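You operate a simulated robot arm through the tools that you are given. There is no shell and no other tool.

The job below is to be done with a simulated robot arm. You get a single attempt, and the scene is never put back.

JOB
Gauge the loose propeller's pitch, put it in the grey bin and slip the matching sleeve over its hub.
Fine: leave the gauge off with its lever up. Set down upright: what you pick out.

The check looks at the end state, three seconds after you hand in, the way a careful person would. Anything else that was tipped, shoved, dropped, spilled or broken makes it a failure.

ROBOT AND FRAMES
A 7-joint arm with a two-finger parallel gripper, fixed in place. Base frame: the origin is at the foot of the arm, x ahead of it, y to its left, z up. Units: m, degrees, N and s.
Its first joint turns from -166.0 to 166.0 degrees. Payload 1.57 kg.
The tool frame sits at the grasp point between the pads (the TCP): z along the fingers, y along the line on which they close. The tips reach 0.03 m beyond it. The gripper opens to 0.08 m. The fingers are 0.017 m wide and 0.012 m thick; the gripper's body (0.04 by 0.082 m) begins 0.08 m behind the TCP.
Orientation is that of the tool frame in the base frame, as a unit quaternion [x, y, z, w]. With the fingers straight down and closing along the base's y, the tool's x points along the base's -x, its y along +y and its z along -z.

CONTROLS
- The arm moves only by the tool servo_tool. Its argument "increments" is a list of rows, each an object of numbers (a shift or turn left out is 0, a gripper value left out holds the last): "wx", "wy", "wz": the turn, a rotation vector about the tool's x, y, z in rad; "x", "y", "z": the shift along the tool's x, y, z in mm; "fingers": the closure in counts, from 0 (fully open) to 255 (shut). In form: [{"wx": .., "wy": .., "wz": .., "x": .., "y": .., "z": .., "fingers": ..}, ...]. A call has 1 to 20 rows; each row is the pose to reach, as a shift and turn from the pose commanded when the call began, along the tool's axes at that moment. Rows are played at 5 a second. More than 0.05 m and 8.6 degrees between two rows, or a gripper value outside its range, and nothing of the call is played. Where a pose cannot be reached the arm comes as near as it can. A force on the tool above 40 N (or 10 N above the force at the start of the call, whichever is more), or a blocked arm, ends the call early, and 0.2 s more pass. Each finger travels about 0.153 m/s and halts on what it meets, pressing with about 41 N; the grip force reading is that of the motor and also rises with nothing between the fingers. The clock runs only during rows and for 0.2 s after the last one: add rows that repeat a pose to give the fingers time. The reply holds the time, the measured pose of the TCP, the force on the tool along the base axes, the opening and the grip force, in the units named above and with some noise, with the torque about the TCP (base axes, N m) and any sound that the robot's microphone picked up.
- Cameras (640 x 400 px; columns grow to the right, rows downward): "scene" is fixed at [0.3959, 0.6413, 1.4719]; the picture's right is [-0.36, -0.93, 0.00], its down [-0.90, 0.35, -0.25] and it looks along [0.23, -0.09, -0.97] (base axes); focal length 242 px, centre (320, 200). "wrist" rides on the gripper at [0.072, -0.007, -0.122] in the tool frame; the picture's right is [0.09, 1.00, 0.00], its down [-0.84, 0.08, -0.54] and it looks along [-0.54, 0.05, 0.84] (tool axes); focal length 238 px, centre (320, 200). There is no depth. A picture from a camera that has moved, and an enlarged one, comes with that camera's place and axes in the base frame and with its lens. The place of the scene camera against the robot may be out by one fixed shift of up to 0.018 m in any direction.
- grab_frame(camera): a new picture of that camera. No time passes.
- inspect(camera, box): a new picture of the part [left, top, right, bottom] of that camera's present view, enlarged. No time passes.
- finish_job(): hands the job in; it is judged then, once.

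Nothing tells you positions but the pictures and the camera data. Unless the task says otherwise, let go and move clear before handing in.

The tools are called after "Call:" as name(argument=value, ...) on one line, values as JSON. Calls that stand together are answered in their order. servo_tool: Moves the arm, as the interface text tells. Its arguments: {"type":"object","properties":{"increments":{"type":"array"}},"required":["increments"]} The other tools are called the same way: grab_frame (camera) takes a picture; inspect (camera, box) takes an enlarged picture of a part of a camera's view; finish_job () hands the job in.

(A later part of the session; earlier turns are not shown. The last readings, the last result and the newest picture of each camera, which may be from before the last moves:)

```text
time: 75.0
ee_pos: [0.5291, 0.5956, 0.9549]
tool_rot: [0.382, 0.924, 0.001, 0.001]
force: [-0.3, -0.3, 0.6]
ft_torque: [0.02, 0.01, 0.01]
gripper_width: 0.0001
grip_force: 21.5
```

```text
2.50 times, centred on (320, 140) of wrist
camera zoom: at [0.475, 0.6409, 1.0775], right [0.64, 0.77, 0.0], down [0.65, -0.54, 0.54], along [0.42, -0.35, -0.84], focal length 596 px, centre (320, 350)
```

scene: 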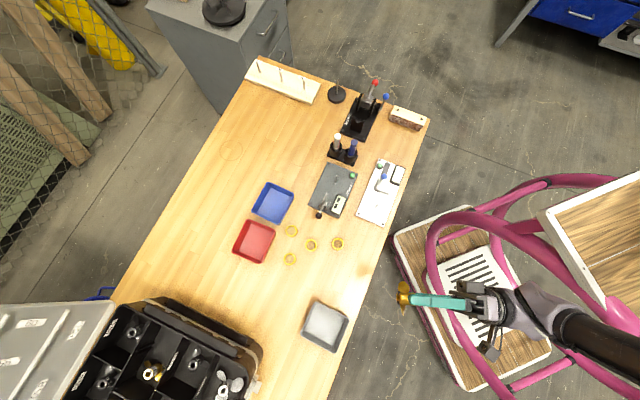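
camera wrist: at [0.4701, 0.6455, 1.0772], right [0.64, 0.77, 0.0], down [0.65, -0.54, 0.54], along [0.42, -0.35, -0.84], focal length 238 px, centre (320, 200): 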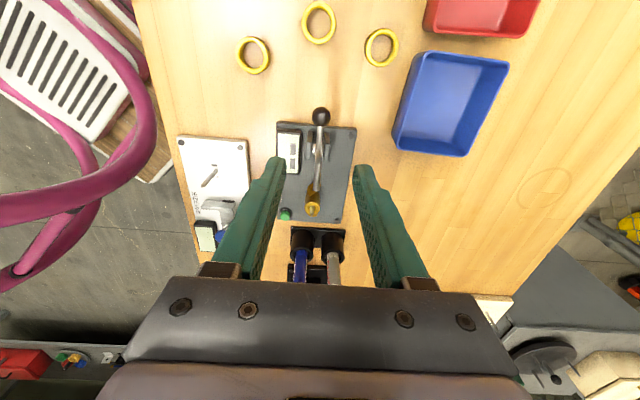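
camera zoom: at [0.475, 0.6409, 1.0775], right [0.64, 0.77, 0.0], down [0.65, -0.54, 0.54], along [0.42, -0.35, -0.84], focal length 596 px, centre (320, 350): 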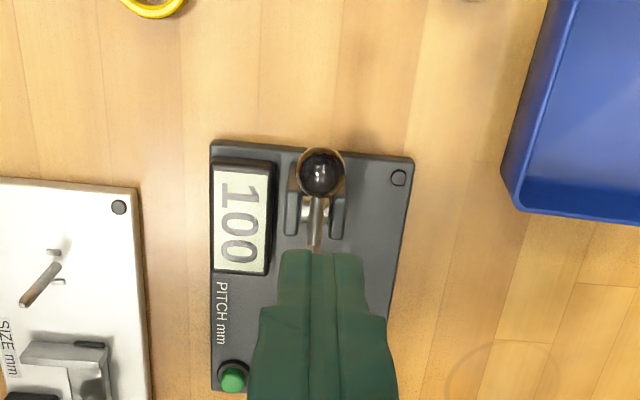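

The reading is still shown, but the lever stopped partway up, since it holds by friction. I'll press down on the top of the knob along its arc, back to its original resting place.

Call:
servo_tool(increments=[{"x": 4, "z": 30}, {"x": 4, "z": 52}, {"x": 4, "z": 61}, {"x": 5.5, "z": 66}, {"x": 7, "z": 70}, {"x": 9, "z": 74}, {"x": 11, "z": 78}, {"x": 12.5, "z": 81}, {"x": 12.5, "z": 81}])

Call:
inspect(camera="wrist", box=[240, 60, 400, 220])

```text
time: 77.0
ee_pos: [0.5205, 0.6038, 0.8743]
tool_rot: [0.382, 0.924, 0.0, 0.0]
force: [0.1, 0.1, -0.3]
ft_torque: [-0.03, -0.02, 0.02]
gripper_width: 0.0001
grip_force: 21.3
```

```text
2.50 times, centred on (320, 140) of wrist
camera zoom: at [0.4668, 0.6494, 0.9954], right [0.64, 0.77, 0.0], down [0.65, -0.54, 0.54], along [0.42, -0.35, -0.84], focal length 596 px, centre (320, 350)
```

zoom: 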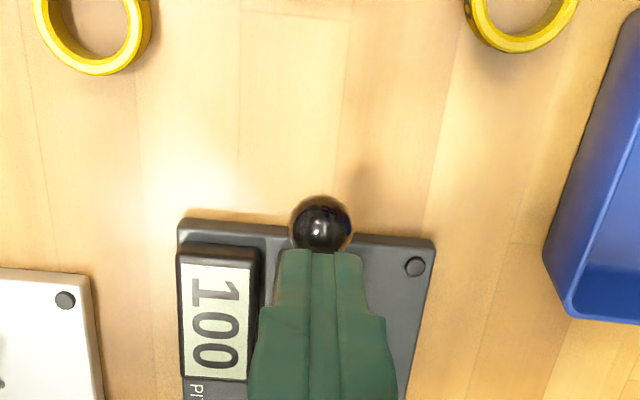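

Call:
servo_tool(increments=[{"x": -2, "z": -30}, {"x": -5, "z": -60}, {"x": -5.5, "z": -81}, {"x": -5.5, "z": -81, "fingers": 110}, {"x": -5.5, "z": -81}])

Call:
inspect(camera="wrist", box=[230, 70, 410, 230])

```text
time: 78.2
ee_pos: [0.524, 0.6, 0.9548]
tool_rot: [0.383, 0.924, 0.0, 0.0]
force: [0.2, -1.0, 0.4]
ft_torque: [-0.02, 0.01, 0.03]
gripper_width: 0.0454
grip_force: 0.0
```

```text
2.50 times, centred on (320, 150) of wrist
camera zoom: at [0.4709, 0.6456, 1.0768], right [0.64, 0.77, 0.0], down [0.65, -0.54, 0.54], along [0.42, -0.35, -0.84], focal length 596 px, centre (320, 325)
```

zoom: 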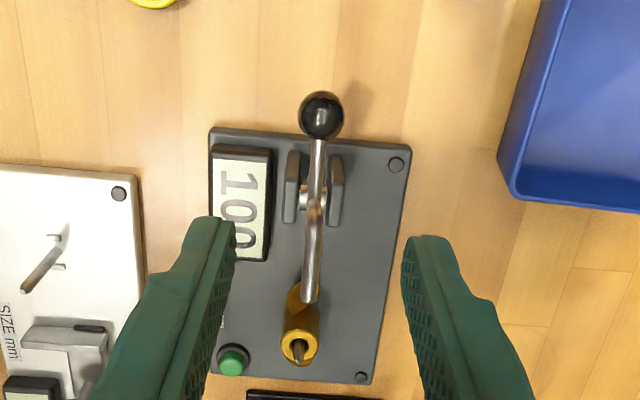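

The lever is back in its original up position. Now I'll go back over the pin to fetch the propeller.

Call:
servo_tool(increments=[{"x": -30}, {"x": -60}, {"x": -90}, {"x": -119.9}, {"x": -119.9}])

Call:
inspect(camera="wrist", box=[250, 60, 390, 180])

Call:
inspect(camera="scene", box=[300, 150, 380, 230])

```text
time: 79.4
ee_pos: [0.6089, 0.5152, 0.9558]
tool_rot: [0.382, 0.924, 0.0, 0.0]
force: [0.2, 0.8, -0.5]
ft_torque: [0.01, 0.04, -0.04]
gripper_width: 0.0456
grip_force: 0.1
```

```text
3.33 times, centred on (320, 120) of wrist
camera zoom: at [0.5556, 0.5605, 1.0772], right [0.64, 0.77, 0.0], down [0.65, -0.54, 0.54], along [0.42, -0.35, -0.84], focal length 794 px, centre (320, 467)
```

zoom: 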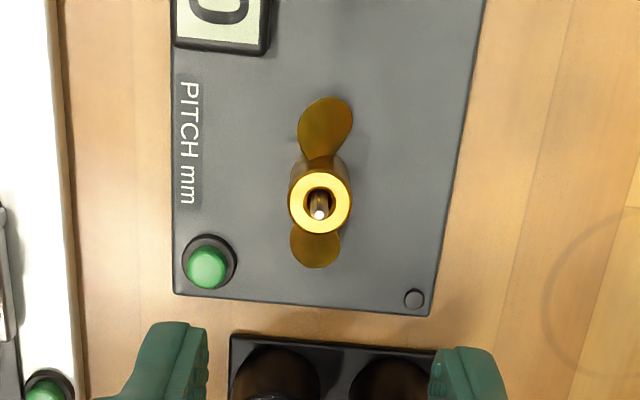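

```text
5.00 times, centred on (340, 190) of scene
camera zoom: at [0.3959, 0.6413, 1.4719], right [-0.36, -0.93, 0.0], down [-0.9, 0.35, -0.25], along [0.23, -0.09, -0.97], focal length 1211 px, centre (220, 250)
```

zoom: 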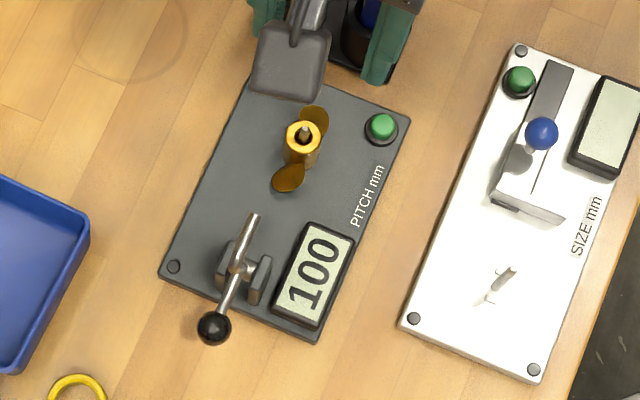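

Call:
servo_tool(increments=[{"x": 0.7, "z": 40}, {"x": 0.7, "z": 80}, {"x": 0.7, "z": 120}, {"x": 0.7, "z": 140}, {"x": 0.7, "z": 143}, {"x": 0.7, "z": 143}])

Call:
inspect(camera="wrist", box=[240, 90, 400, 220])

```text
time: 80.8
ee_pos: [0.6074, 0.514, 0.8106]
tool_rot: [0.382, 0.924, 0.0, 0.0]
force: [-0.5, 0.0, 0.4]
ft_torque: [0.04, 0.03, -0.01]
gripper_width: 0.0456
grip_force: 0.1
```

```text
3.08 times, centred on (320, 155) of wrist
camera zoom: at [0.5545, 0.5612, 0.9343], right [0.64, 0.77, 0.0], down [0.65, -0.54, 0.54], along [0.42, -0.35, -0.84], focal length 733 px, centre (320, 338)
```

zoom: 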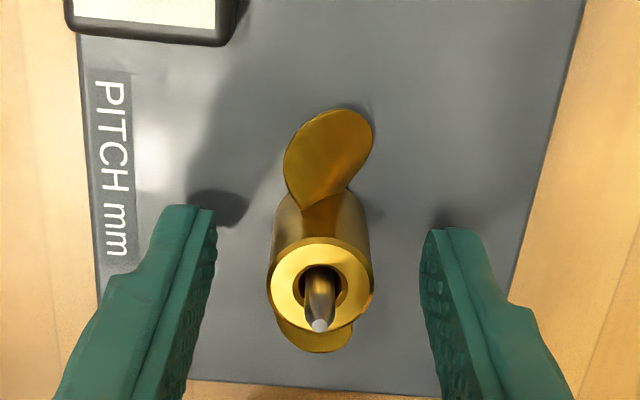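

Call:
servo_tool(increments=[{"fingers": 150}, {"fingers": 190}, {"fingers": 255}, {}, {}])

Call:
servo_tool(increments=[{"z": -5}, {"z": -15}, {"z": -35}, {"z": -70}, {"z": -110}, {"z": -150}, {"z": -150}])

Call:
grab_frame(camera="wrist")

Call:
inspect(camera="scene", box=[300, 130, 400, 230])

```text
time: 82.0
ee_pos: [0.6086, 0.5154, 0.812]
tool_rot: [0.383, 0.924, 0.0, -0.001]
force: [1.3, 1.7, -0.5]
ft_torque: [0.07, -0.04, -0.04]
gripper_width: 0.0222
grip_force: 35.4
```

```text
time: 83.6
ee_pos: [0.6072, 0.5151, 0.9619]
tool_rot: [0.382, 0.924, 0.0, 0.0]
force: [0.5, 0.2, -0.9]
ft_torque: [-0.03, 0.03, 0.01]
gripper_width: 0.0225
grip_force: 35.1
```

```text
taken
camera wrist: at [0.5544, 0.5608, 1.0839], right [0.64, 0.77, 0.0], down [0.65, -0.54, 0.54], along [0.42, -0.35, -0.84], focal length 238 px, centre (320, 200)
```

wrist: 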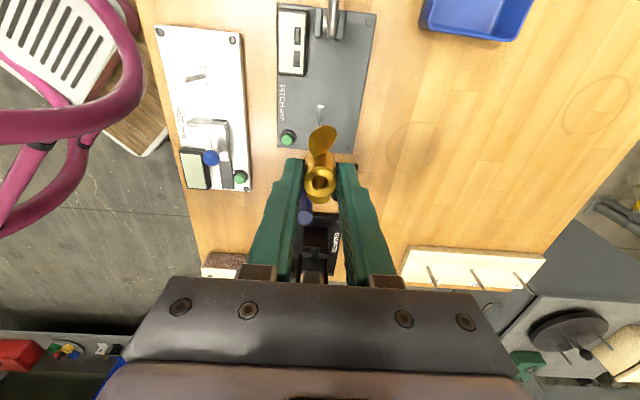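

```text
4.00 times, centred on (350, 180) of scene
camera zoom: at [0.3959, 0.6413, 1.4719], right [-0.36, -0.93, 0.0], down [-0.9, 0.35, -0.25], along [0.23, -0.09, -0.97], focal length 969 px, centre (200, 280)
```

zoom: 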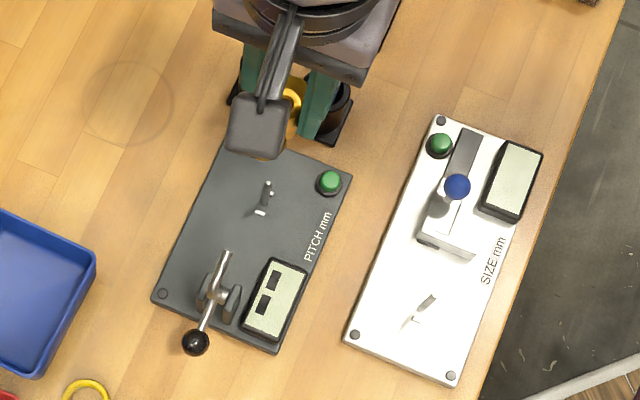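

The propeller is off the gauge and held. I'll carry it over to the grey bin at a safe height and look into the bin.

Call:
servo_tool(increments=[{"x": 38.5, "y": -13.9, "z": -10}, {"x": 77, "y": -27.7, "z": -20}, {"x": 115.6, "y": -41.6, "z": -30}, {"x": 154.2, "y": -55.5, "z": -30}, {"x": 192.7, "y": -69.3, "z": -30}, {"x": 231.3, "y": -83.2, "z": -30}, {"x": 269.8, "y": -97.1, "z": -30}, {"x": 308.4, "y": -111, "z": -30}, {"x": 346.9, "y": -124.8, "z": -30}, {"x": 385.5, "y": -138.7, "z": -30}, {"x": 385.5, "y": -138.7, "z": -30}])

Call:
grab_frame(camera="wrist")

Call:
inspect(camera="wrist", box=[200, 0, 440, 200])

```text
time: 86.0
ee_pos: [0.2374, 0.6908, 0.9919]
tool_rot: [0.382, 0.924, 0.0, 0.0]
force: [-0.5, 0.5, -0.9]
ft_torque: [-0.01, 0.02, 0.02]
gripper_width: 0.0223
grip_force: 35.2
```

```text
taken
camera wrist: at [0.183, 0.7357, 1.114], right [0.64, 0.77, 0.0], down [0.65, -0.54, 0.54], along [0.42, -0.35, -0.84], focal length 238 px, centre (320, 200)
```

wrist: 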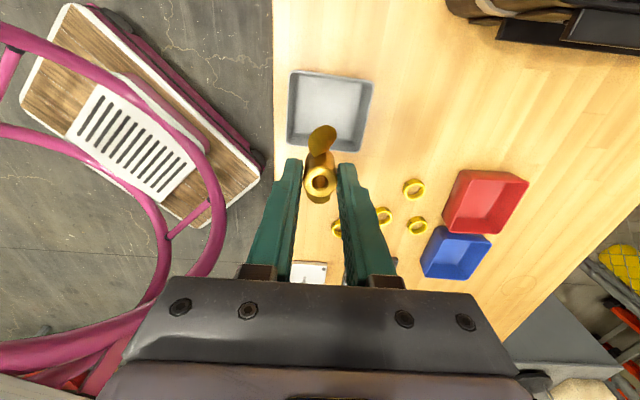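

```text
2.00 times, centred on (320, 100) of wrist
camera zoom: at [0.183, 0.7357, 1.114], right [0.64, 0.77, 0.0], down [0.65, -0.54, 0.54], along [0.42, -0.35, -0.84], focal length 477 px, centre (320, 400)
```

zoom: 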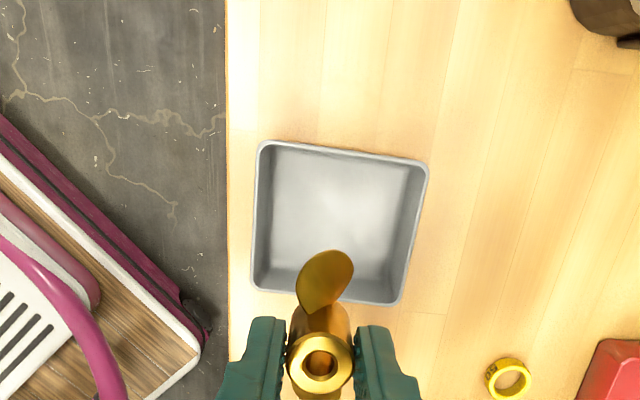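

Call:
servo_tool(increments=[{"x": -0.5, "y": 5, "z": 30}, {"x": -1, "y": 9.9, "z": 60}, {"x": -1, "y": 9.9, "z": 80}, {"x": -1, "y": 9.9, "z": 80}])

Call:
inspect(camera="wrist", box=[200, 40, 440, 220])

Call:
inspect(camera="scene", box=[270, 270, 390, 370])

```text
time: 87.0
ee_pos: [0.2449, 0.696, 0.912]
tool_rot: [0.382, 0.924, -0.001, 0.0]
force: [-0.1, -0.6, -0.7]
ft_torque: [-0.04, 0.0, 0.01]
gripper_width: 0.0222
grip_force: 35.5
```

```text
2.22 times, centred on (320, 130) of wrist
camera zoom: at [0.1916, 0.7418, 1.0337], right [0.64, 0.77, 0.0], down [0.65, -0.54, 0.54], along [0.42, -0.35, -0.84], focal length 530 px, centre (320, 356)
```

zoom: 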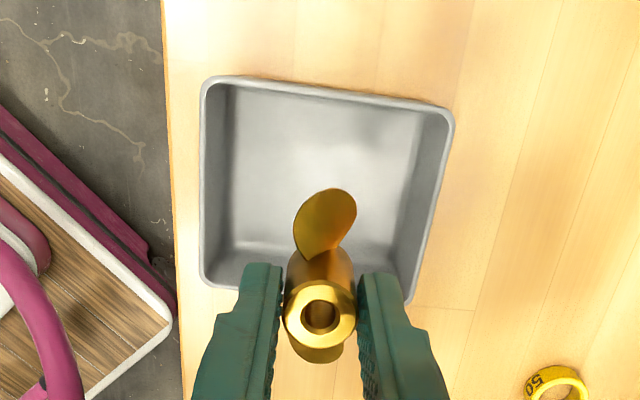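

```text
4.00 times, centred on (330, 320) of scene
camera zoom: at [0.3959, 0.6413, 1.4719], right [-0.36, -0.93, 0.0], down [-0.9, 0.35, -0.25], along [0.23, -0.09, -0.97], focal length 969 px, centre (280, -280)
```

zoom: 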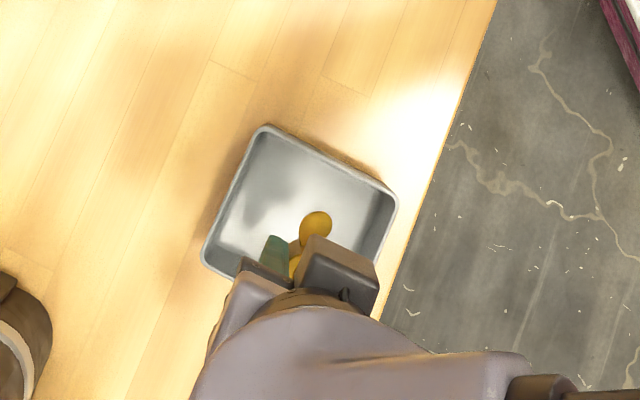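

The bin's rim is at z≈0.80 and I'm centred over it within about a millimetre. I'll lower the propeller in and feel for the floor.

Call:
servo_tool(increments=[{"z": 35}, {"z": 70}, {"z": 90}, {"z": 98}, {"z": 98}])

Call:
servo_tool(increments=[{"z": 1.5}, {"z": 3}, {"z": 4.5}, {"z": 4.5}])

Call:
inspect(camera="wrist", box=[200, 60, 440, 220])

```text
time: 88.2
ee_pos: [0.2452, 0.6973, 0.8129]
tool_rot: [0.383, 0.924, 0.0, 0.0]
force: [1.1, 0.4, -1.5]
ft_torque: [0.0, 0.0, -0.01]
gripper_width: 0.0224
grip_force: 35.3
```

```text
time: 89.2
ee_pos: [0.2449, 0.6972, 0.8094]
tool_rot: [0.382, 0.924, -0.001, 0.0]
force: [-0.4, 0.0, -1.6]
ft_torque: [0.01, 0.01, -0.01]
gripper_width: 0.0222
grip_force: 35.0
```

```text
2.50 times, centred on (320, 140) of wrist
camera zoom: at [0.1916, 0.7419, 0.931], right [0.64, 0.77, 0.0], down [0.65, -0.54, 0.54], along [0.42, -0.35, -0.84], focal length 596 px, centre (320, 350)
```

zoom: 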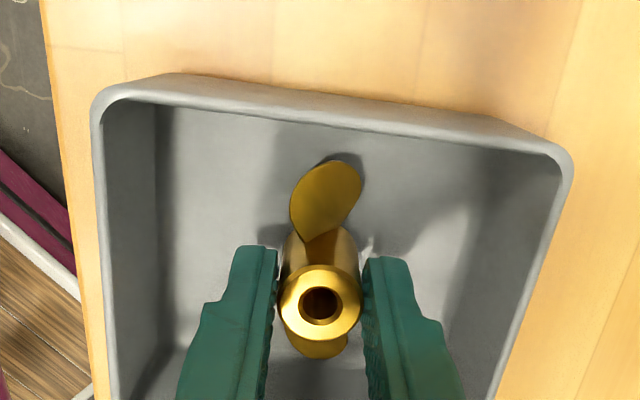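

Call:
servo_tool(increments=[{"z": 1}, {"z": 2}, {"z": 2}])

Call:
servo_tool(increments=[{"z": 1}, {"z": 1.5}, {"z": 1.5}])

```text
time: 90.0
ee_pos: [0.247, 0.6966, 0.8067]
tool_rot: [0.383, 0.924, -0.001, 0.0]
force: [0.0, -0.4, -0.8]
ft_torque: [0.02, 0.0, 0.0]
gripper_width: 0.0225
grip_force: 35.3
```

```text
time: 90.8
ee_pos: [0.245, 0.6966, 0.8053]
tool_rot: [0.383, 0.924, 0.001, 0.0]
force: [-0.4, -0.4, 1.4]
ft_torque: [-0.02, 0.03, -0.02]
gripper_width: 0.0225
grip_force: 35.1
```

Call:
servo_tool(increments=[{"z": 0.6}, {"z": 0.6}])

```text
time: 91.4
ee_pos: [0.2445, 0.6964, 0.8056]
tool_rot: [0.381, 0.924, 0.0, 0.0]
force: [1.7, -0.3, 4.9]
ft_torque: [-0.04, -0.01, -0.06]
gripper_width: 0.0223
grip_force: 35.4
```

The propeller is on the bin floor. I'll let go gently and rise straight up.

Call:
servo_tool(increments=[{"fingers": 175}, {"fingers": 150}, {"fingers": 140}, {}, {}])

Call:
servo_tool(increments=[{"z": -15}, {"z": -40}, {"z": -80}, {"z": -120}, {"z": -120}])

Call:
grab_frame(camera="wrist")

Call:
inspect(camera="wrist", box=[230, 40, 410, 180])

```text
time: 92.6
ee_pos: [0.2461, 0.6969, 0.8049]
tool_rot: [0.383, 0.924, 0.0, 0.0]
force: [0.4, 0.4, 0.3]
ft_torque: [0.0, -0.02, -0.01]
gripper_width: 0.0363
grip_force: 0.1
```

```text
time: 93.8
ee_pos: [0.2449, 0.6952, 0.9243]
tool_rot: [0.381, 0.924, 0.001, 0.0]
force: [-0.3, -0.6, -0.3]
ft_torque: [-0.01, -0.02, -0.03]
gripper_width: 0.0362
grip_force: 0.1
```

```text
taken
camera wrist: at [0.1906, 0.7413, 1.0472], right [0.64, 0.77, 0.0], down [0.65, -0.54, 0.54], along [0.42, -0.35, -0.84], focal length 238 px, centre (320, 200)
```

wrist: 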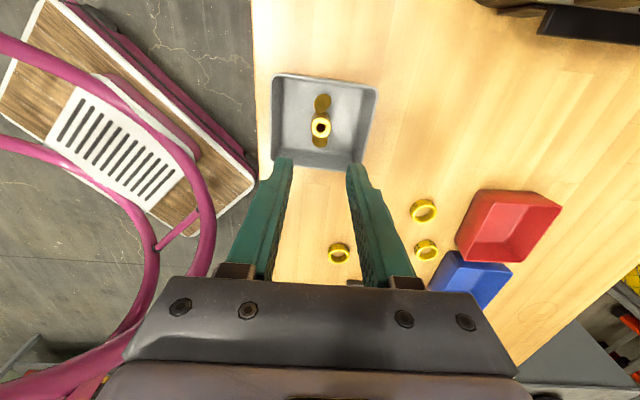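

```text
2.86 times, centred on (320, 110) of wrist
camera zoom: at [0.1906, 0.7413, 1.0472], right [0.64, 0.77, 0.0], down [0.65, -0.54, 0.54], along [0.42, -0.35, -0.84], focal length 681 px, centre (320, 457)
```

zoom: 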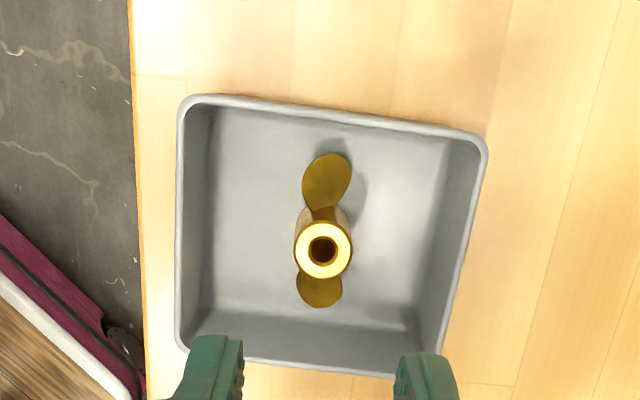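

The propeller stands upright in the grey bin. Next I'll turn the gauge off, so I'm moving back above its green button with the fingers closed.

Call:
servo_tool(increments=[{"x": -41.9, "y": 8.8, "z": -15, "fingers": 255}, {"x": -83.8, "y": 17.6, "z": -26}, {"x": -125.7, "y": 26.5, "z": -26}, {"x": -167.6, "y": 35.3, "z": -26}, {"x": -209.5, "y": 44.1, "z": -26}, {"x": -251.4, "y": 52.9, "z": -26}, {"x": -293.4, "y": 61.7, "z": -26}, {"x": -335.3, "y": 70.6, "z": -26}, {"x": -377.2, "y": 79.4, "z": -26}, {"x": -419.1, "y": 88.2, "z": -26}, {"x": -419.1, "y": 88.2, "z": -26}])

Call:
inspect(camera="wrist", box=[230, 40, 410, 200])

```text
time: 96.2
ee_pos: [0.6053, 0.4641, 0.9496]
tool_rot: [0.382, 0.924, 0.0, 0.0]
force: [-0.2, 0.3, -0.2]
ft_torque: [-0.05, -0.02, 0.0]
gripper_width: 0.0
grip_force: 21.1
```

```text
2.50 times, centred on (320, 120) of wrist
camera zoom: at [0.5514, 0.5082, 1.0724], right [0.64, 0.77, 0.0], down [0.65, -0.54, 0.54], along [0.42, -0.35, -0.84], focal length 596 px, centre (320, 400)
```

zoom: 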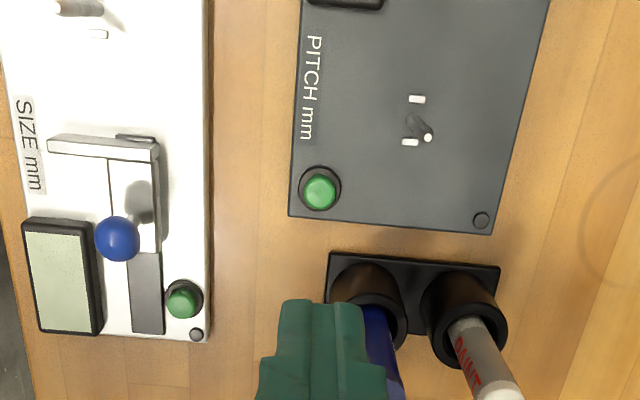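

Call:
servo_tool(increments=[{"x": 1.5, "z": 40}, {"x": 1.5, "z": 80}, {"x": 1.5, "z": 115}, {"x": 1.5, "z": 128}, {"x": 1.5, "z": 128}])

Call:
inspect(camera="wrist", box=[240, 60, 420, 220])

```text
time: 97.4
ee_pos: [0.6033, 0.4646, 0.8227]
tool_rot: [0.383, 0.924, 0.0, 0.0]
force: [0.4, 0.2, -0.2]
ft_torque: [0.0, 0.0, 0.0]
gripper_width: 0.0004
grip_force: 21.3
```

```text
2.50 times, centred on (330, 140) of wrist
camera zoom: at [0.5494, 0.5096, 0.945], right [0.64, 0.77, 0.0], down [0.65, -0.54, 0.54], along [0.42, -0.35, -0.84], focal length 596 px, centre (295, 350)
```

zoom: 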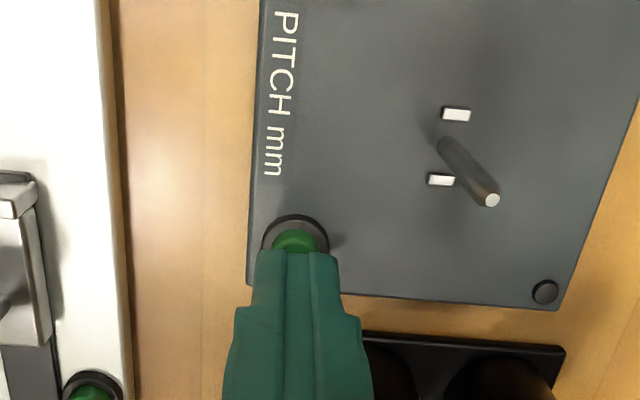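

Call:
servo_tool(increments=[{"z": 5}, {"z": 9}, {"z": 11.5}, {"z": 13}, {"z": 14.5}])

Call:
servo_tool(increments=[{"z": -10}, {"z": -40}, {"z": -80}, {"z": -115}, {"z": -115}])

Call:
inspect(camera="wrist", box=[230, 0, 430, 180])

Call:
inspect(camera="scene", box=[300, 130, 400, 230])

```text
time: 98.6
ee_pos: [0.6038, 0.4645, 0.8098]
tool_rot: [0.382, 0.924, 0.001, 0.001]
force: [-2.7, -1.0, 10.6]
ft_torque: [0.0, 0.07, 0.02]
gripper_width: 0.0001
grip_force: 21.3
heard: click
```

```text
time: 99.8
ee_pos: [0.6019, 0.4646, 0.9247]
tool_rot: [0.382, 0.924, 0.0, -0.001]
force: [0.3, -0.8, 0.0]
ft_torque: [0.0, 0.03, -0.01]
gripper_width: 0.0003
grip_force: 21.7
```

```text
2.22 times, centred on (330, 90) of wrist
camera zoom: at [0.5484, 0.5095, 1.0467], right [0.64, 0.77, 0.0], down [0.65, -0.54, 0.54], along [0.42, -0.35, -0.84], focal length 530 px, centre (298, 444)
```

zoom: 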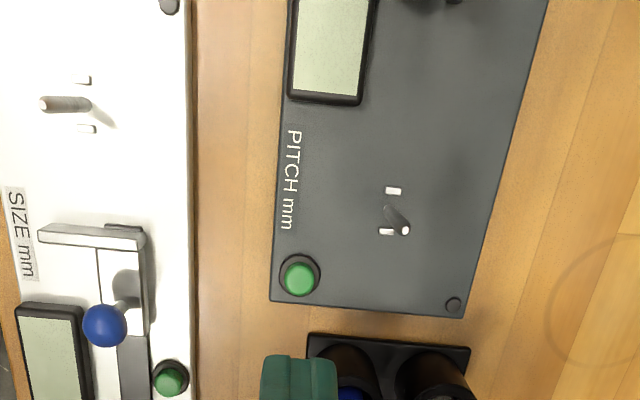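

```text
4.00 times, centred on (350, 180) of scene
camera zoom: at [0.3959, 0.6413, 1.4719], right [-0.36, -0.93, 0.0], down [-0.9, 0.35, -0.25], along [0.23, -0.09, -0.97], focal length 969 px, centre (200, 280)
```

zoom: 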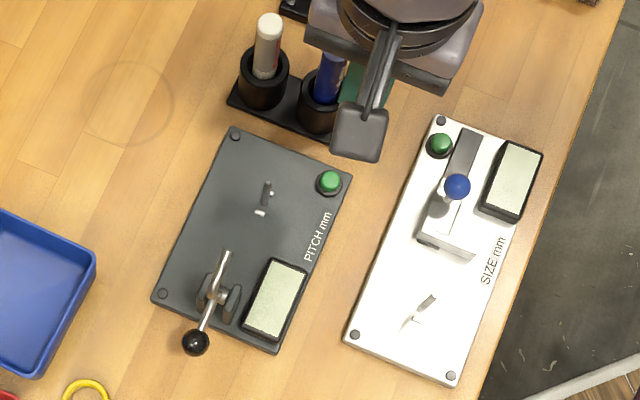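

The gauge clicked off, its display is blank and its lever is up. Next I'll go to the "100" sleeve near (0.51, 0.69), turning the jaws to stay clear of the nearby bins.

Call:
servo_tool(increments=[{"z": -30, "fingers": 64}, {"x": 18.7, "y": 7.9, "z": -35, "wz": -0.131}, {"x": 37.3, "y": 15.8, "z": -35, "wz": -0.262}, {"x": 56, "y": 23.8, "z": -35, "wz": -0.393}, {"x": 74.6, "y": 31.7, "z": -35, "wz": -0.524}, {"x": 93.3, "y": 39.6, "z": -35, "wz": -0.655}, {"x": 112, "y": 47.5, "z": -35, "wz": -0.785}, {"x": 130.6, "y": 55.4, "z": -35, "wz": -0.916}, {"x": 149.3, "y": 63.3, "z": -35, "wz": -1.047}, {"x": 167.9, "y": 71.3, "z": -35, "wz": -1.178}, {"x": 186.6, "y": 79.2, "z": -35, "wz": -1.309}, {"x": 205.2, "y": 87.1, "z": -35, "wz": -1.44}, {"x": 223.9, "y": 95, "z": -35, "wz": -1.571}, {"x": 223.9, "y": 95, "z": -35, "wz": -1.571}])

Call:
grab_frame(camera="wrist")

Call:
inspect(camera="wrist", box=[230, 50, 410, 190])

```text
time: 102.8
ee_pos: [0.501, 0.6805, 0.9598]
tool_rot: [-0.384, 0.923, -0.001, -0.001]
force: [0.3, -1.0, 0.5]
ft_torque: [0.03, 0.01, 0.01]
gripper_width: 0.0599
grip_force: 0.1
out of reach, approached as far as the arm can: row 13, 14
```

```text
taken
camera wrist: at [0.4549, 0.6237, 1.0822], right [-0.77, 0.64, 0.0], down [0.54, 0.65, 0.54], along [0.35, 0.42, -0.84], focal length 238 px, centre (320, 200)
```

wrist: 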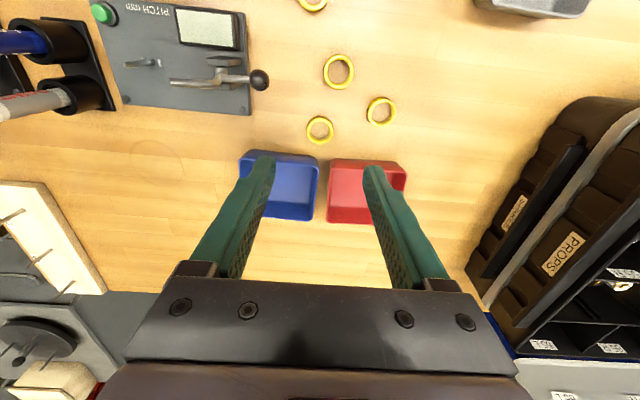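

```text
2.86 times, centred on (320, 120) of wrist
camera zoom: at [0.4549, 0.6237, 1.0822], right [-0.77, 0.64, 0.0], down [0.54, 0.65, 0.54], along [0.35, 0.42, -0.84], focal length 681 px, centre (320, 429)
```

zoom: 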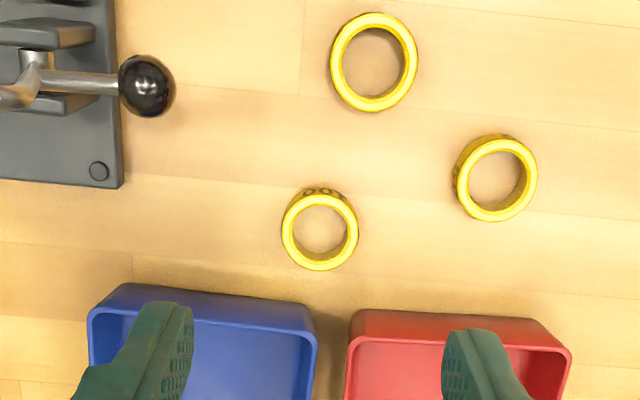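

The sleeve "100" is just ahead, near (0.514, 0.696). The arm says it's at its reach limit at this height, so I'll lower first and re-measure.

Call:
servo_tool(increments=[{"z": 25}, {"z": 50}, {"z": 75}, {"z": 75}])

Call:
inspect(camera="wrist", box=[230, 50, 410, 210])

```text
time: 103.8
ee_pos: [0.4946, 0.6784, 0.8849]
tool_rot: [-0.383, 0.924, 0.001, 0.0]
force: [0.6, 0.1, 0.4]
ft_torque: [-0.01, 0.0, -0.02]
gripper_width: 0.0599
grip_force: 0.1
out of reach, approached as far as the arm can: row 2, 3, 4
```

```text
2.50 times, centred on (320, 130) of wrist
camera zoom: at [0.4508, 0.6213, 1.0072], right [-0.77, 0.64, 0.0], down [0.54, 0.65, 0.54], along [0.35, 0.42, -0.84], focal length 596 px, centre (320, 375)
```

zoom: 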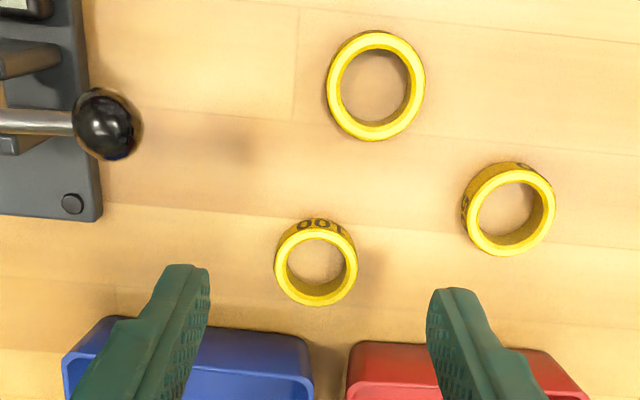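

The arm falls short here in this orientation, probably at a wrist joint limit, though the sleeve itself is within normal reach. I'll back off, turn the wrist half a turn the other way (same jaw line) and approach again.

Call:
servo_tool(increments=[{"x": 20, "z": -25}, {"x": 40, "z": -50}, {"x": 60, "z": -75}, {"x": 60, "z": -75}])

Call:
servo_tool(increments=[{"wz": 0.143}, {"wz": 0.286}, {"wz": 0.429}, {"wz": 0.572}, {"wz": 0.715}, {"wz": 0.858}, {"wz": 1.001}, {"wz": 1.144}, {"wz": 1.287}, {"wz": 1.43}, {"wz": 1.571}, {"wz": 1.571}])

Call:
servo_tool(increments=[{"wz": 0.143}, {"wz": 0.286}, {"wz": 0.429}, {"wz": 0.572}, {"wz": 0.715}, {"wz": 0.858}, {"wz": 1.001}, {"wz": 1.144}, {"wz": 1.287}, {"wz": 1.43}, {"wz": 1.571}, {"wz": 1.571}])

Call:
grab_frame(camera="wrist")

```text
time: 104.8
ee_pos: [0.452, 0.6349, 0.9606]
tool_rot: [-0.383, 0.924, 0.001, 0.0]
force: [-0.5, -0.1, -0.4]
ft_torque: [0.03, 0.0, -0.01]
gripper_width: 0.0603
grip_force: 0.0
```

```text
time: 107.4
ee_pos: [0.4524, 0.6359, 0.9593]
tool_rot: [0.383, 0.924, 0.0, -0.001]
force: [-0.1, 0.3, 0.5]
ft_torque: [0.01, 0.01, 0.0]
gripper_width: 0.0598
grip_force: 0.1
```

```text
time: 110.0
ee_pos: [0.4532, 0.6347, 0.9596]
tool_rot: [0.924, 0.383, -0.001, 0.0]
force: [-0.3, -0.2, 0.4]
ft_torque: [-0.03, 0.01, -0.02]
gripper_width: 0.06
grip_force: 0.0
```

```text
taken
camera wrist: at [0.5006, 0.6897, 1.0824], right [0.77, -0.64, 0.0], down [-0.54, -0.65, 0.54], along [-0.35, -0.42, -0.84], focal length 238 px, centre (320, 200)
```

wrist: 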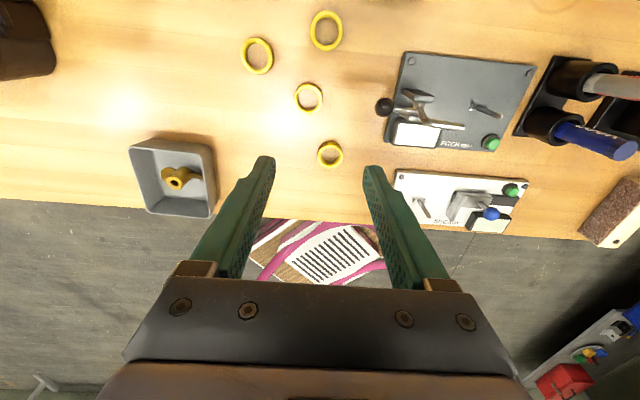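

Call:
servo_tool(increments=[{"x": 29}, {"x": 58}, {"x": 86}, {"x": 86}])

Call:
grab_frame(camera="wrist")

Call:
inspect(camera="wrist", box=[230, 50, 410, 190])

```text
time: 111.0
ee_pos: [0.4995, 0.6808, 0.9578]
tool_rot: [0.924, 0.383, 0.0, 0.0]
force: [0.2, 0.2, -0.2]
ft_torque: [0.0, 0.02, 0.0]
gripper_width: 0.0601
grip_force: 0.0
out of reach, approached as far as the arm can: row 3, 4
```

```text
taken
camera wrist: at [0.5477, 0.7343, 1.08], right [0.77, -0.64, 0.0], down [-0.54, -0.65, 0.54], along [-0.35, -0.42, -0.84], focal length 238 px, centre (320, 200)
```

wrist: 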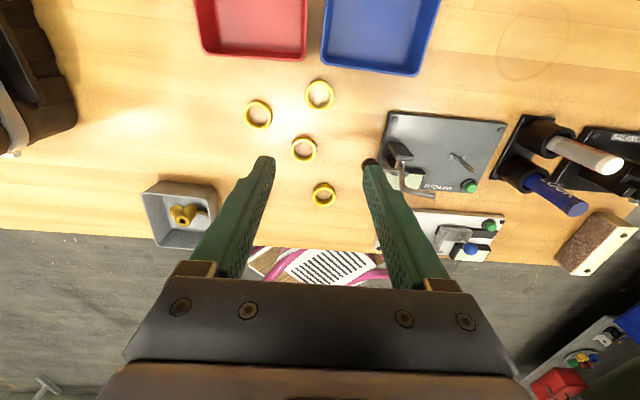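

```text
2.86 times, centred on (320, 120) of wrist
camera zoom: at [0.5477, 0.7343, 1.08], right [0.77, -0.64, 0.0], down [-0.54, -0.65, 0.54], along [-0.35, -0.42, -0.84], focal length 681 px, centre (320, 429)
```

zoom: 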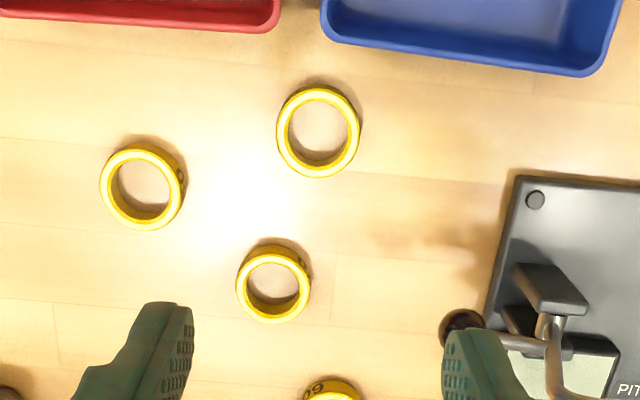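

Call:
grab_frame(camera="scene")

```text
taken
```

scene: 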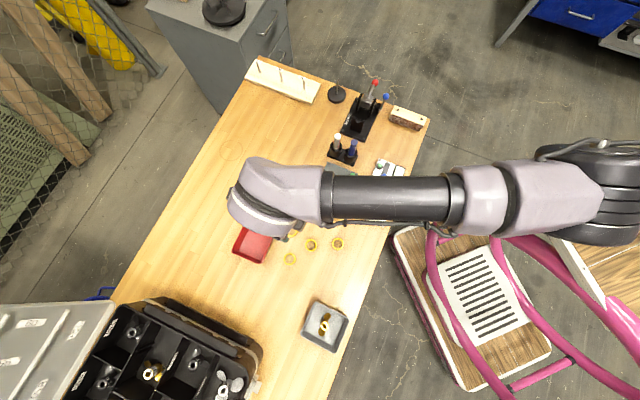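

The arm is simply short of reach here with the tool straight down. Tilting the fingers outward by 15° about the jaw line keeps the pads square to the upright sleeve and gains reach, so I'll do that.

Call:
servo_tool(increments=[{"wy": 0.131}, {"wy": 0.262}, {"wy": 0.262}])

Call:
grab_frame(camera="wrist")

Call:
inspect(camera="wrist", box=[230, 50, 410, 190])

```text
time: 111.8
ee_pos: [0.4995, 0.6796, 0.9582]
tool_rot: [0.916, 0.38, 0.121, -0.051]
force: [0.3, -0.4, 0.1]
ft_torque: [0.0, -0.04, -0.01]
gripper_width: 0.0601
grip_force: 0.0
```

```text
taken
camera wrist: at [0.5238, 0.7104, 1.0948], right [0.77, -0.64, 0.02], down [-0.62, -0.73, 0.31], along [-0.18, -0.25, -0.95], focal length 238 px, centre (320, 200)
```

wrist: 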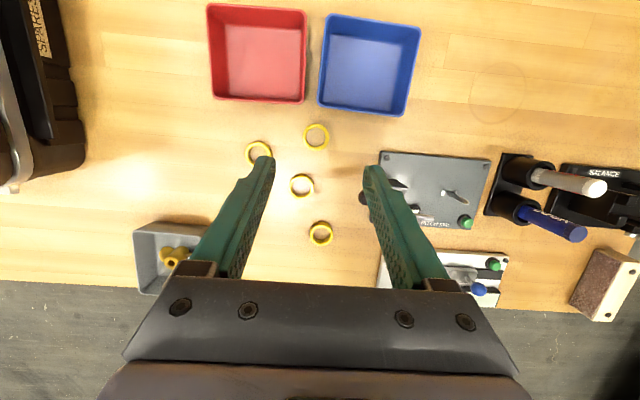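

```text
2.86 times, centred on (320, 120) of wrist
camera zoom: at [0.5238, 0.7104, 1.0948], right [0.77, -0.64, 0.02], down [-0.62, -0.73, 0.31], along [-0.18, -0.25, -0.95], focal length 681 px, centre (320, 429)
```

zoom: 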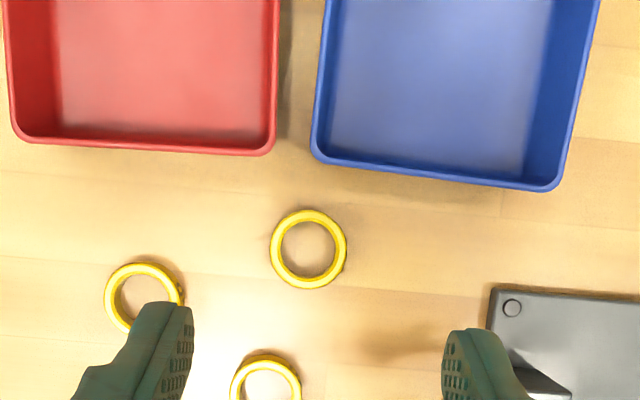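

Call:
servo_tool(increments=[{"x": -7, "y": -0.6, "z": 28}, {"x": -14, "y": -1.2, "z": 56}, {"x": -22, "y": -1.9, "z": 84}, {"x": -28.9, "y": -2.5, "z": 111}, {"x": -28.9, "y": -2.5, "z": 111}])

Call:
inspect(camera="wrist", box=[230, 70, 410, 210])

```text
time: 113.0
ee_pos: [0.4981, 0.6823, 0.8426]
tool_rot: [0.916, 0.38, 0.121, -0.05]
force: [-0.2, 0.1, -0.7]
ft_torque: [-0.02, 0.05, 0.01]
gripper_width: 0.06
grip_force: 0.0
```

```text
2.86 times, centred on (320, 140) of wrist
camera zoom: at [0.5225, 0.7131, 0.9791], right [0.77, -0.64, 0.02], down [-0.62, -0.73, 0.31], along [-0.18, -0.25, -0.95], focal length 681 px, centre (320, 371)
```

zoom: 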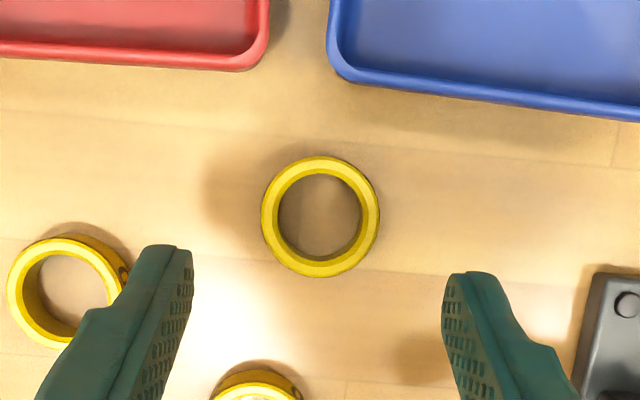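

The sleeve is centred between the fingers. I'll slide in along the finger direction and check before closing.

Call:
servo_tool(increments=[{"x": -0.5, "z": 20}, {"x": -0.5, "z": 38}, {"x": -0.5, "z": 47}, {"x": -0.5, "z": 47}])

Call:
grab_frame(camera="wrist")

Call:
inspect(camera="wrist", box=[230, 70, 410, 210])

```text
time: 114.0
ee_pos: [0.5073, 0.6908, 0.7979]
tool_rot: [0.916, 0.38, 0.12, -0.051]
force: [-0.5, 0.0, 0.1]
ft_torque: [0.05, 0.02, -0.04]
gripper_width: 0.06
grip_force: 0.0
```

```text
taken
camera wrist: at [0.5308, 0.7212, 0.9344], right [0.77, -0.64, 0.02], down [-0.62, -0.73, 0.31], along [-0.18, -0.25, -0.95], focal length 238 px, centre (320, 200)
```

wrist: 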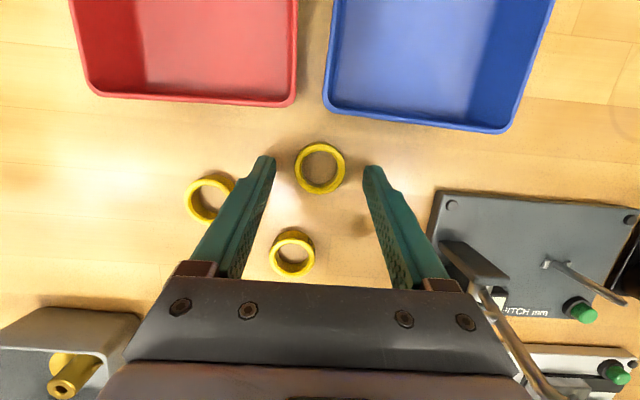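

```text
2.86 times, centred on (320, 140) of wrist
camera zoom: at [0.5308, 0.7212, 0.9344], right [0.77, -0.64, 0.02], down [-0.62, -0.73, 0.31], along [-0.18, -0.25, -0.95], focal length 681 px, centre (320, 371)
```

zoom: 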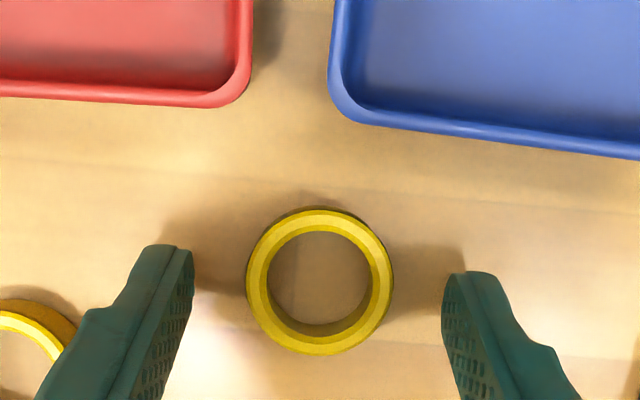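

Call:
servo_tool(increments=[{"z": 1.5}, {"z": 3}, {"z": 3}])

Call:
servo_tool(increments=[{"fingers": 110}, {"fingers": 135}, {"fingers": 255}, {}, {}])

Call:
inspect(camera="wrist", box=[230, 70, 410, 210])

```text
time: 114.8
ee_pos: [0.5076, 0.6912, 0.7943]
tool_rot: [0.916, 0.38, 0.121, -0.049]
force: [-0.5, -0.1, -0.4]
ft_torque: [-0.01, 0.0, 0.0]
gripper_width: 0.06
grip_force: 0.0
```

```text
time: 116.0
ee_pos: [0.5073, 0.6912, 0.7953]
tool_rot: [0.916, 0.379, 0.12, -0.051]
force: [0.2, 0.7, -0.6]
ft_torque: [-0.03, 0.01, -0.01]
gripper_width: 0.0305
grip_force: 39.4
```

```text
2.86 times, centred on (320, 140) of wrist
camera zoom: at [0.5316, 0.7217, 0.9316], right [0.77, -0.64, 0.02], down [-0.62, -0.73, 0.31], along [-0.18, -0.25, -0.95], focal length 681 px, centre (320, 371)
```

zoom: 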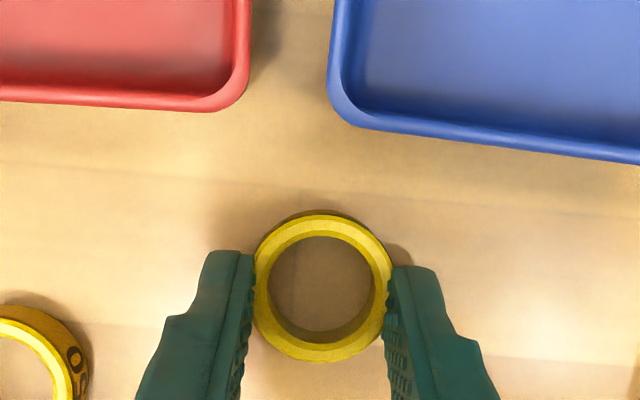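

The sleeve is gripped. I'll lift it straight up and check the hold.

Call:
servo_tool(increments=[{"x": 1.3, "z": -4.8}, {"x": 3.9, "z": -14.5}, {"x": 10.4, "z": -38.6}, {"x": 20.7, "z": -77.3}, {"x": 31.1, "z": -115.9}, {"x": 34.9, "z": -130.4}, {"x": 34.9, "z": -130.4}])

Call:
grab_frame(camera="wrist")

Call:
inspect(camera="wrist", box=[260, 120, 380, 210])

Call:
grab_frame(camera="scene")

```text
time: 117.6
ee_pos: [0.5074, 0.69, 0.9283]
tool_rot: [0.916, 0.38, 0.121, -0.05]
force: [-0.1, 0.5, -0.4]
ft_torque: [-0.01, -0.02, 0.0]
gripper_width: 0.0304
grip_force: 39.7
```

```text
taken
camera wrist: at [0.5306, 0.7216, 1.066], right [0.77, -0.64, 0.02], down [-0.62, -0.73, 0.31], along [-0.18, -0.25, -0.95], focal length 238 px, centre (320, 200)
```

wrist: 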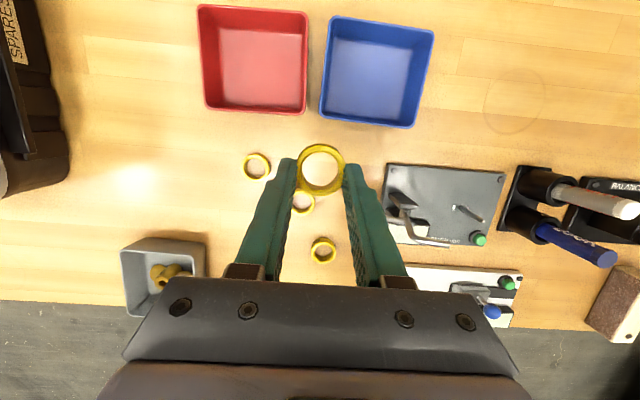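

```text
4.44 times, centred on (320, 165) of wrist
camera zoom: at [0.5306, 0.7216, 1.066], right [0.77, -0.64, 0.02], down [-0.62, -0.73, 0.31], along [-0.18, -0.25, -0.95], focal length 1059 px, centre (320, 356)
```

zoom: 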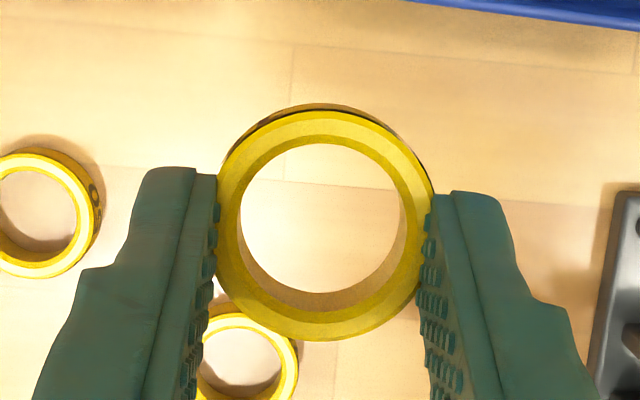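

```text
taken
```

scene: 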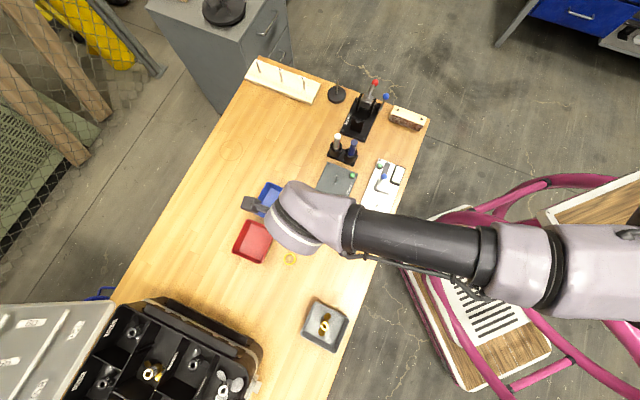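

The sleeve is held level. I'll carry it to the bin while turning 90° about the vertical, keeping the tilt so the sleeve stays upright and the fingers come down beside the blades.

Call:
servo_tool(increments=[{"x": -14.7, "y": -15.35, "z": -3.94, "wx": 0.0339, "wz": -0.1265}, {"x": -29.4, "y": -30.7, "z": -7.88, "wx": 0.0678, "wz": -0.2529}, {"x": -44.1, "y": -46.05, "z": -11.83, "wx": 0.1017, "wz": -0.3794}, {"x": -58.8, "y": -61.4, "z": -15.77, "wx": 0.1355, "wz": -0.5058}, {"x": -73.5, "y": -76.75, "z": -19.7, "wx": 0.1694, "wz": -0.6323}, {"x": -88.2, "y": -92.1, "z": -23.65, "wx": 0.2033, "wz": -0.7587}, {"x": -102.9, "y": -107.45, "z": -27.6, "wx": 0.2372, "wz": -0.8852}, {"x": -117.6, "y": -122.8, "z": -31.5, "wx": 0.2711, "wz": -1.0116}, {"x": -132.3, "y": -138.15, "z": -35.5, "wx": 0.305, "wz": -1.1381}, {"x": -147, "y": -153.5, "z": -39.4, "wx": 0.3388, "wz": -1.2645}, {"x": -161.7, "y": -168.85, "z": -43.4, "wx": 0.3727, "wz": -1.391}, {"x": -176.4, "y": -184.2, "z": -47.3, "wx": 0.4066, "wz": -1.5174}, {"x": -176.4, "y": -184.2, "z": -47.3, "wx": 0.4066, "wz": -1.5174}])

Call:
grab_frame(camera="wrist")

Call:
inspect(camera="wrist", box=[240, 90, 400, 210])

```text
time: 120.4
ee_pos: [0.2479, 0.6913, 0.9286]
tool_rot: [0.379, 0.916, 0.05, -0.12]
force: [0.1, -0.6, 0.0]
ft_torque: [-0.02, 0.02, -0.01]
gripper_width: 0.0301
grip_force: 39.7
```

```text
taken
camera wrist: at [0.2184, 0.7131, 1.066], right [0.64, 0.77, 0.02], down [0.73, -0.61, 0.31], along [0.25, -0.18, -0.95], focal length 238 px, centre (320, 200)
```

wrist: 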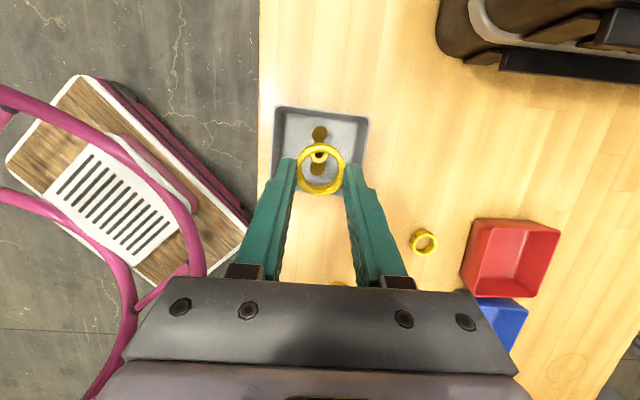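

```text
3.33 times, centred on (320, 150) of wrist
camera zoom: at [0.2184, 0.7131, 1.066], right [0.64, 0.77, 0.02], down [0.73, -0.61, 0.31], along [0.25, -0.18, -0.95], focal length 794 px, centre (320, 367)
```

zoom: 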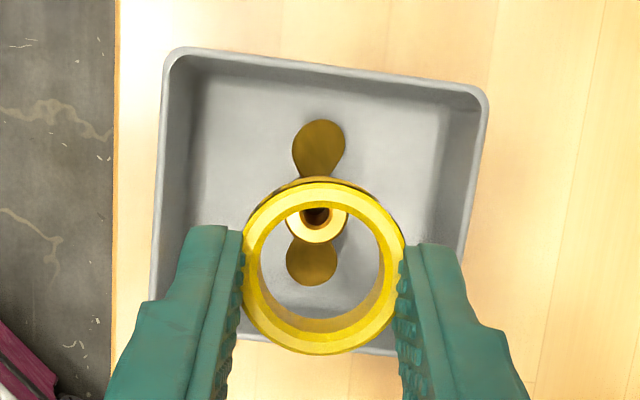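

I can see the hub through the sleeve. I'll correct about 2 mm and lower to just above the hub for a finer check.

Call:
servo_tool(increments=[{"x": -7.6, "y": 0.3, "z": 25.6}, {"x": -15.1, "y": 0.6, "z": 51.1}, {"x": -22.7, "y": 0.9, "z": 76.7}, {"x": -22.7, "y": 0.9, "z": 76.7}])

Call:
inspect(camera="wrist", box=[240, 90, 400, 210])

```text
time: 121.4
ee_pos: [0.2499, 0.6916, 0.8493]
tool_rot: [0.379, 0.916, 0.049, -0.12]
force: [-0.7, -0.1, 0.7]
ft_torque: [-0.02, -0.03, 0.02]
gripper_width: 0.0303
grip_force: 39.4
```

```text
3.33 times, centred on (320, 150) of wrist
camera zoom: at [0.2208, 0.7124, 0.9861], right [0.64, 0.77, 0.02], down [0.73, -0.62, 0.31], along [0.25, -0.18, -0.95], focal length 794 px, centre (320, 367)
```

zoom: 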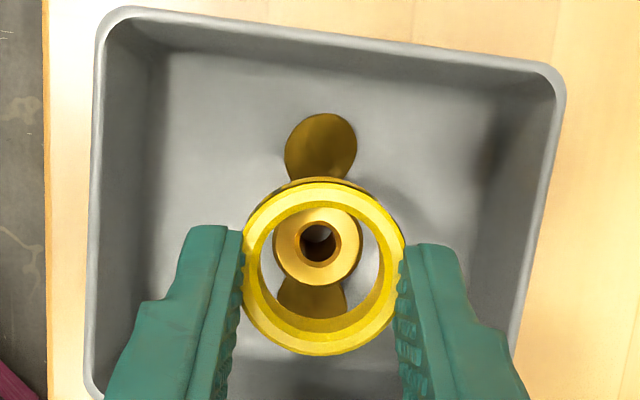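

Call:
inspect(camera="wrist", box=[290, 130, 350, 205])

```text
5.33 times, centred on (320, 168) of wrist
camera zoom: at [0.2208, 0.7124, 0.9861], right [0.64, 0.77, 0.02], down [0.73, -0.62, 0.31], along [0.25, -0.18, -0.95], focal length 1271 px, centre (320, 373)
```

zoom: 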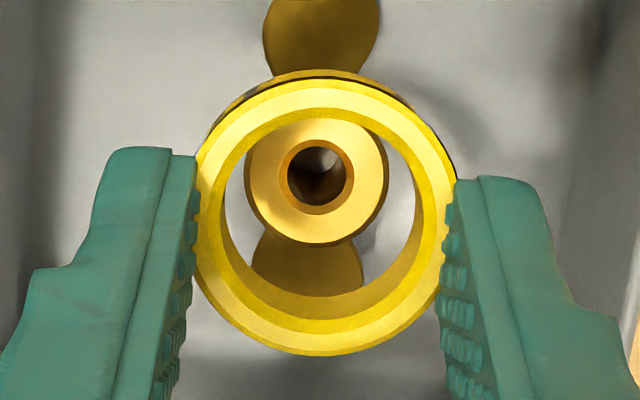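

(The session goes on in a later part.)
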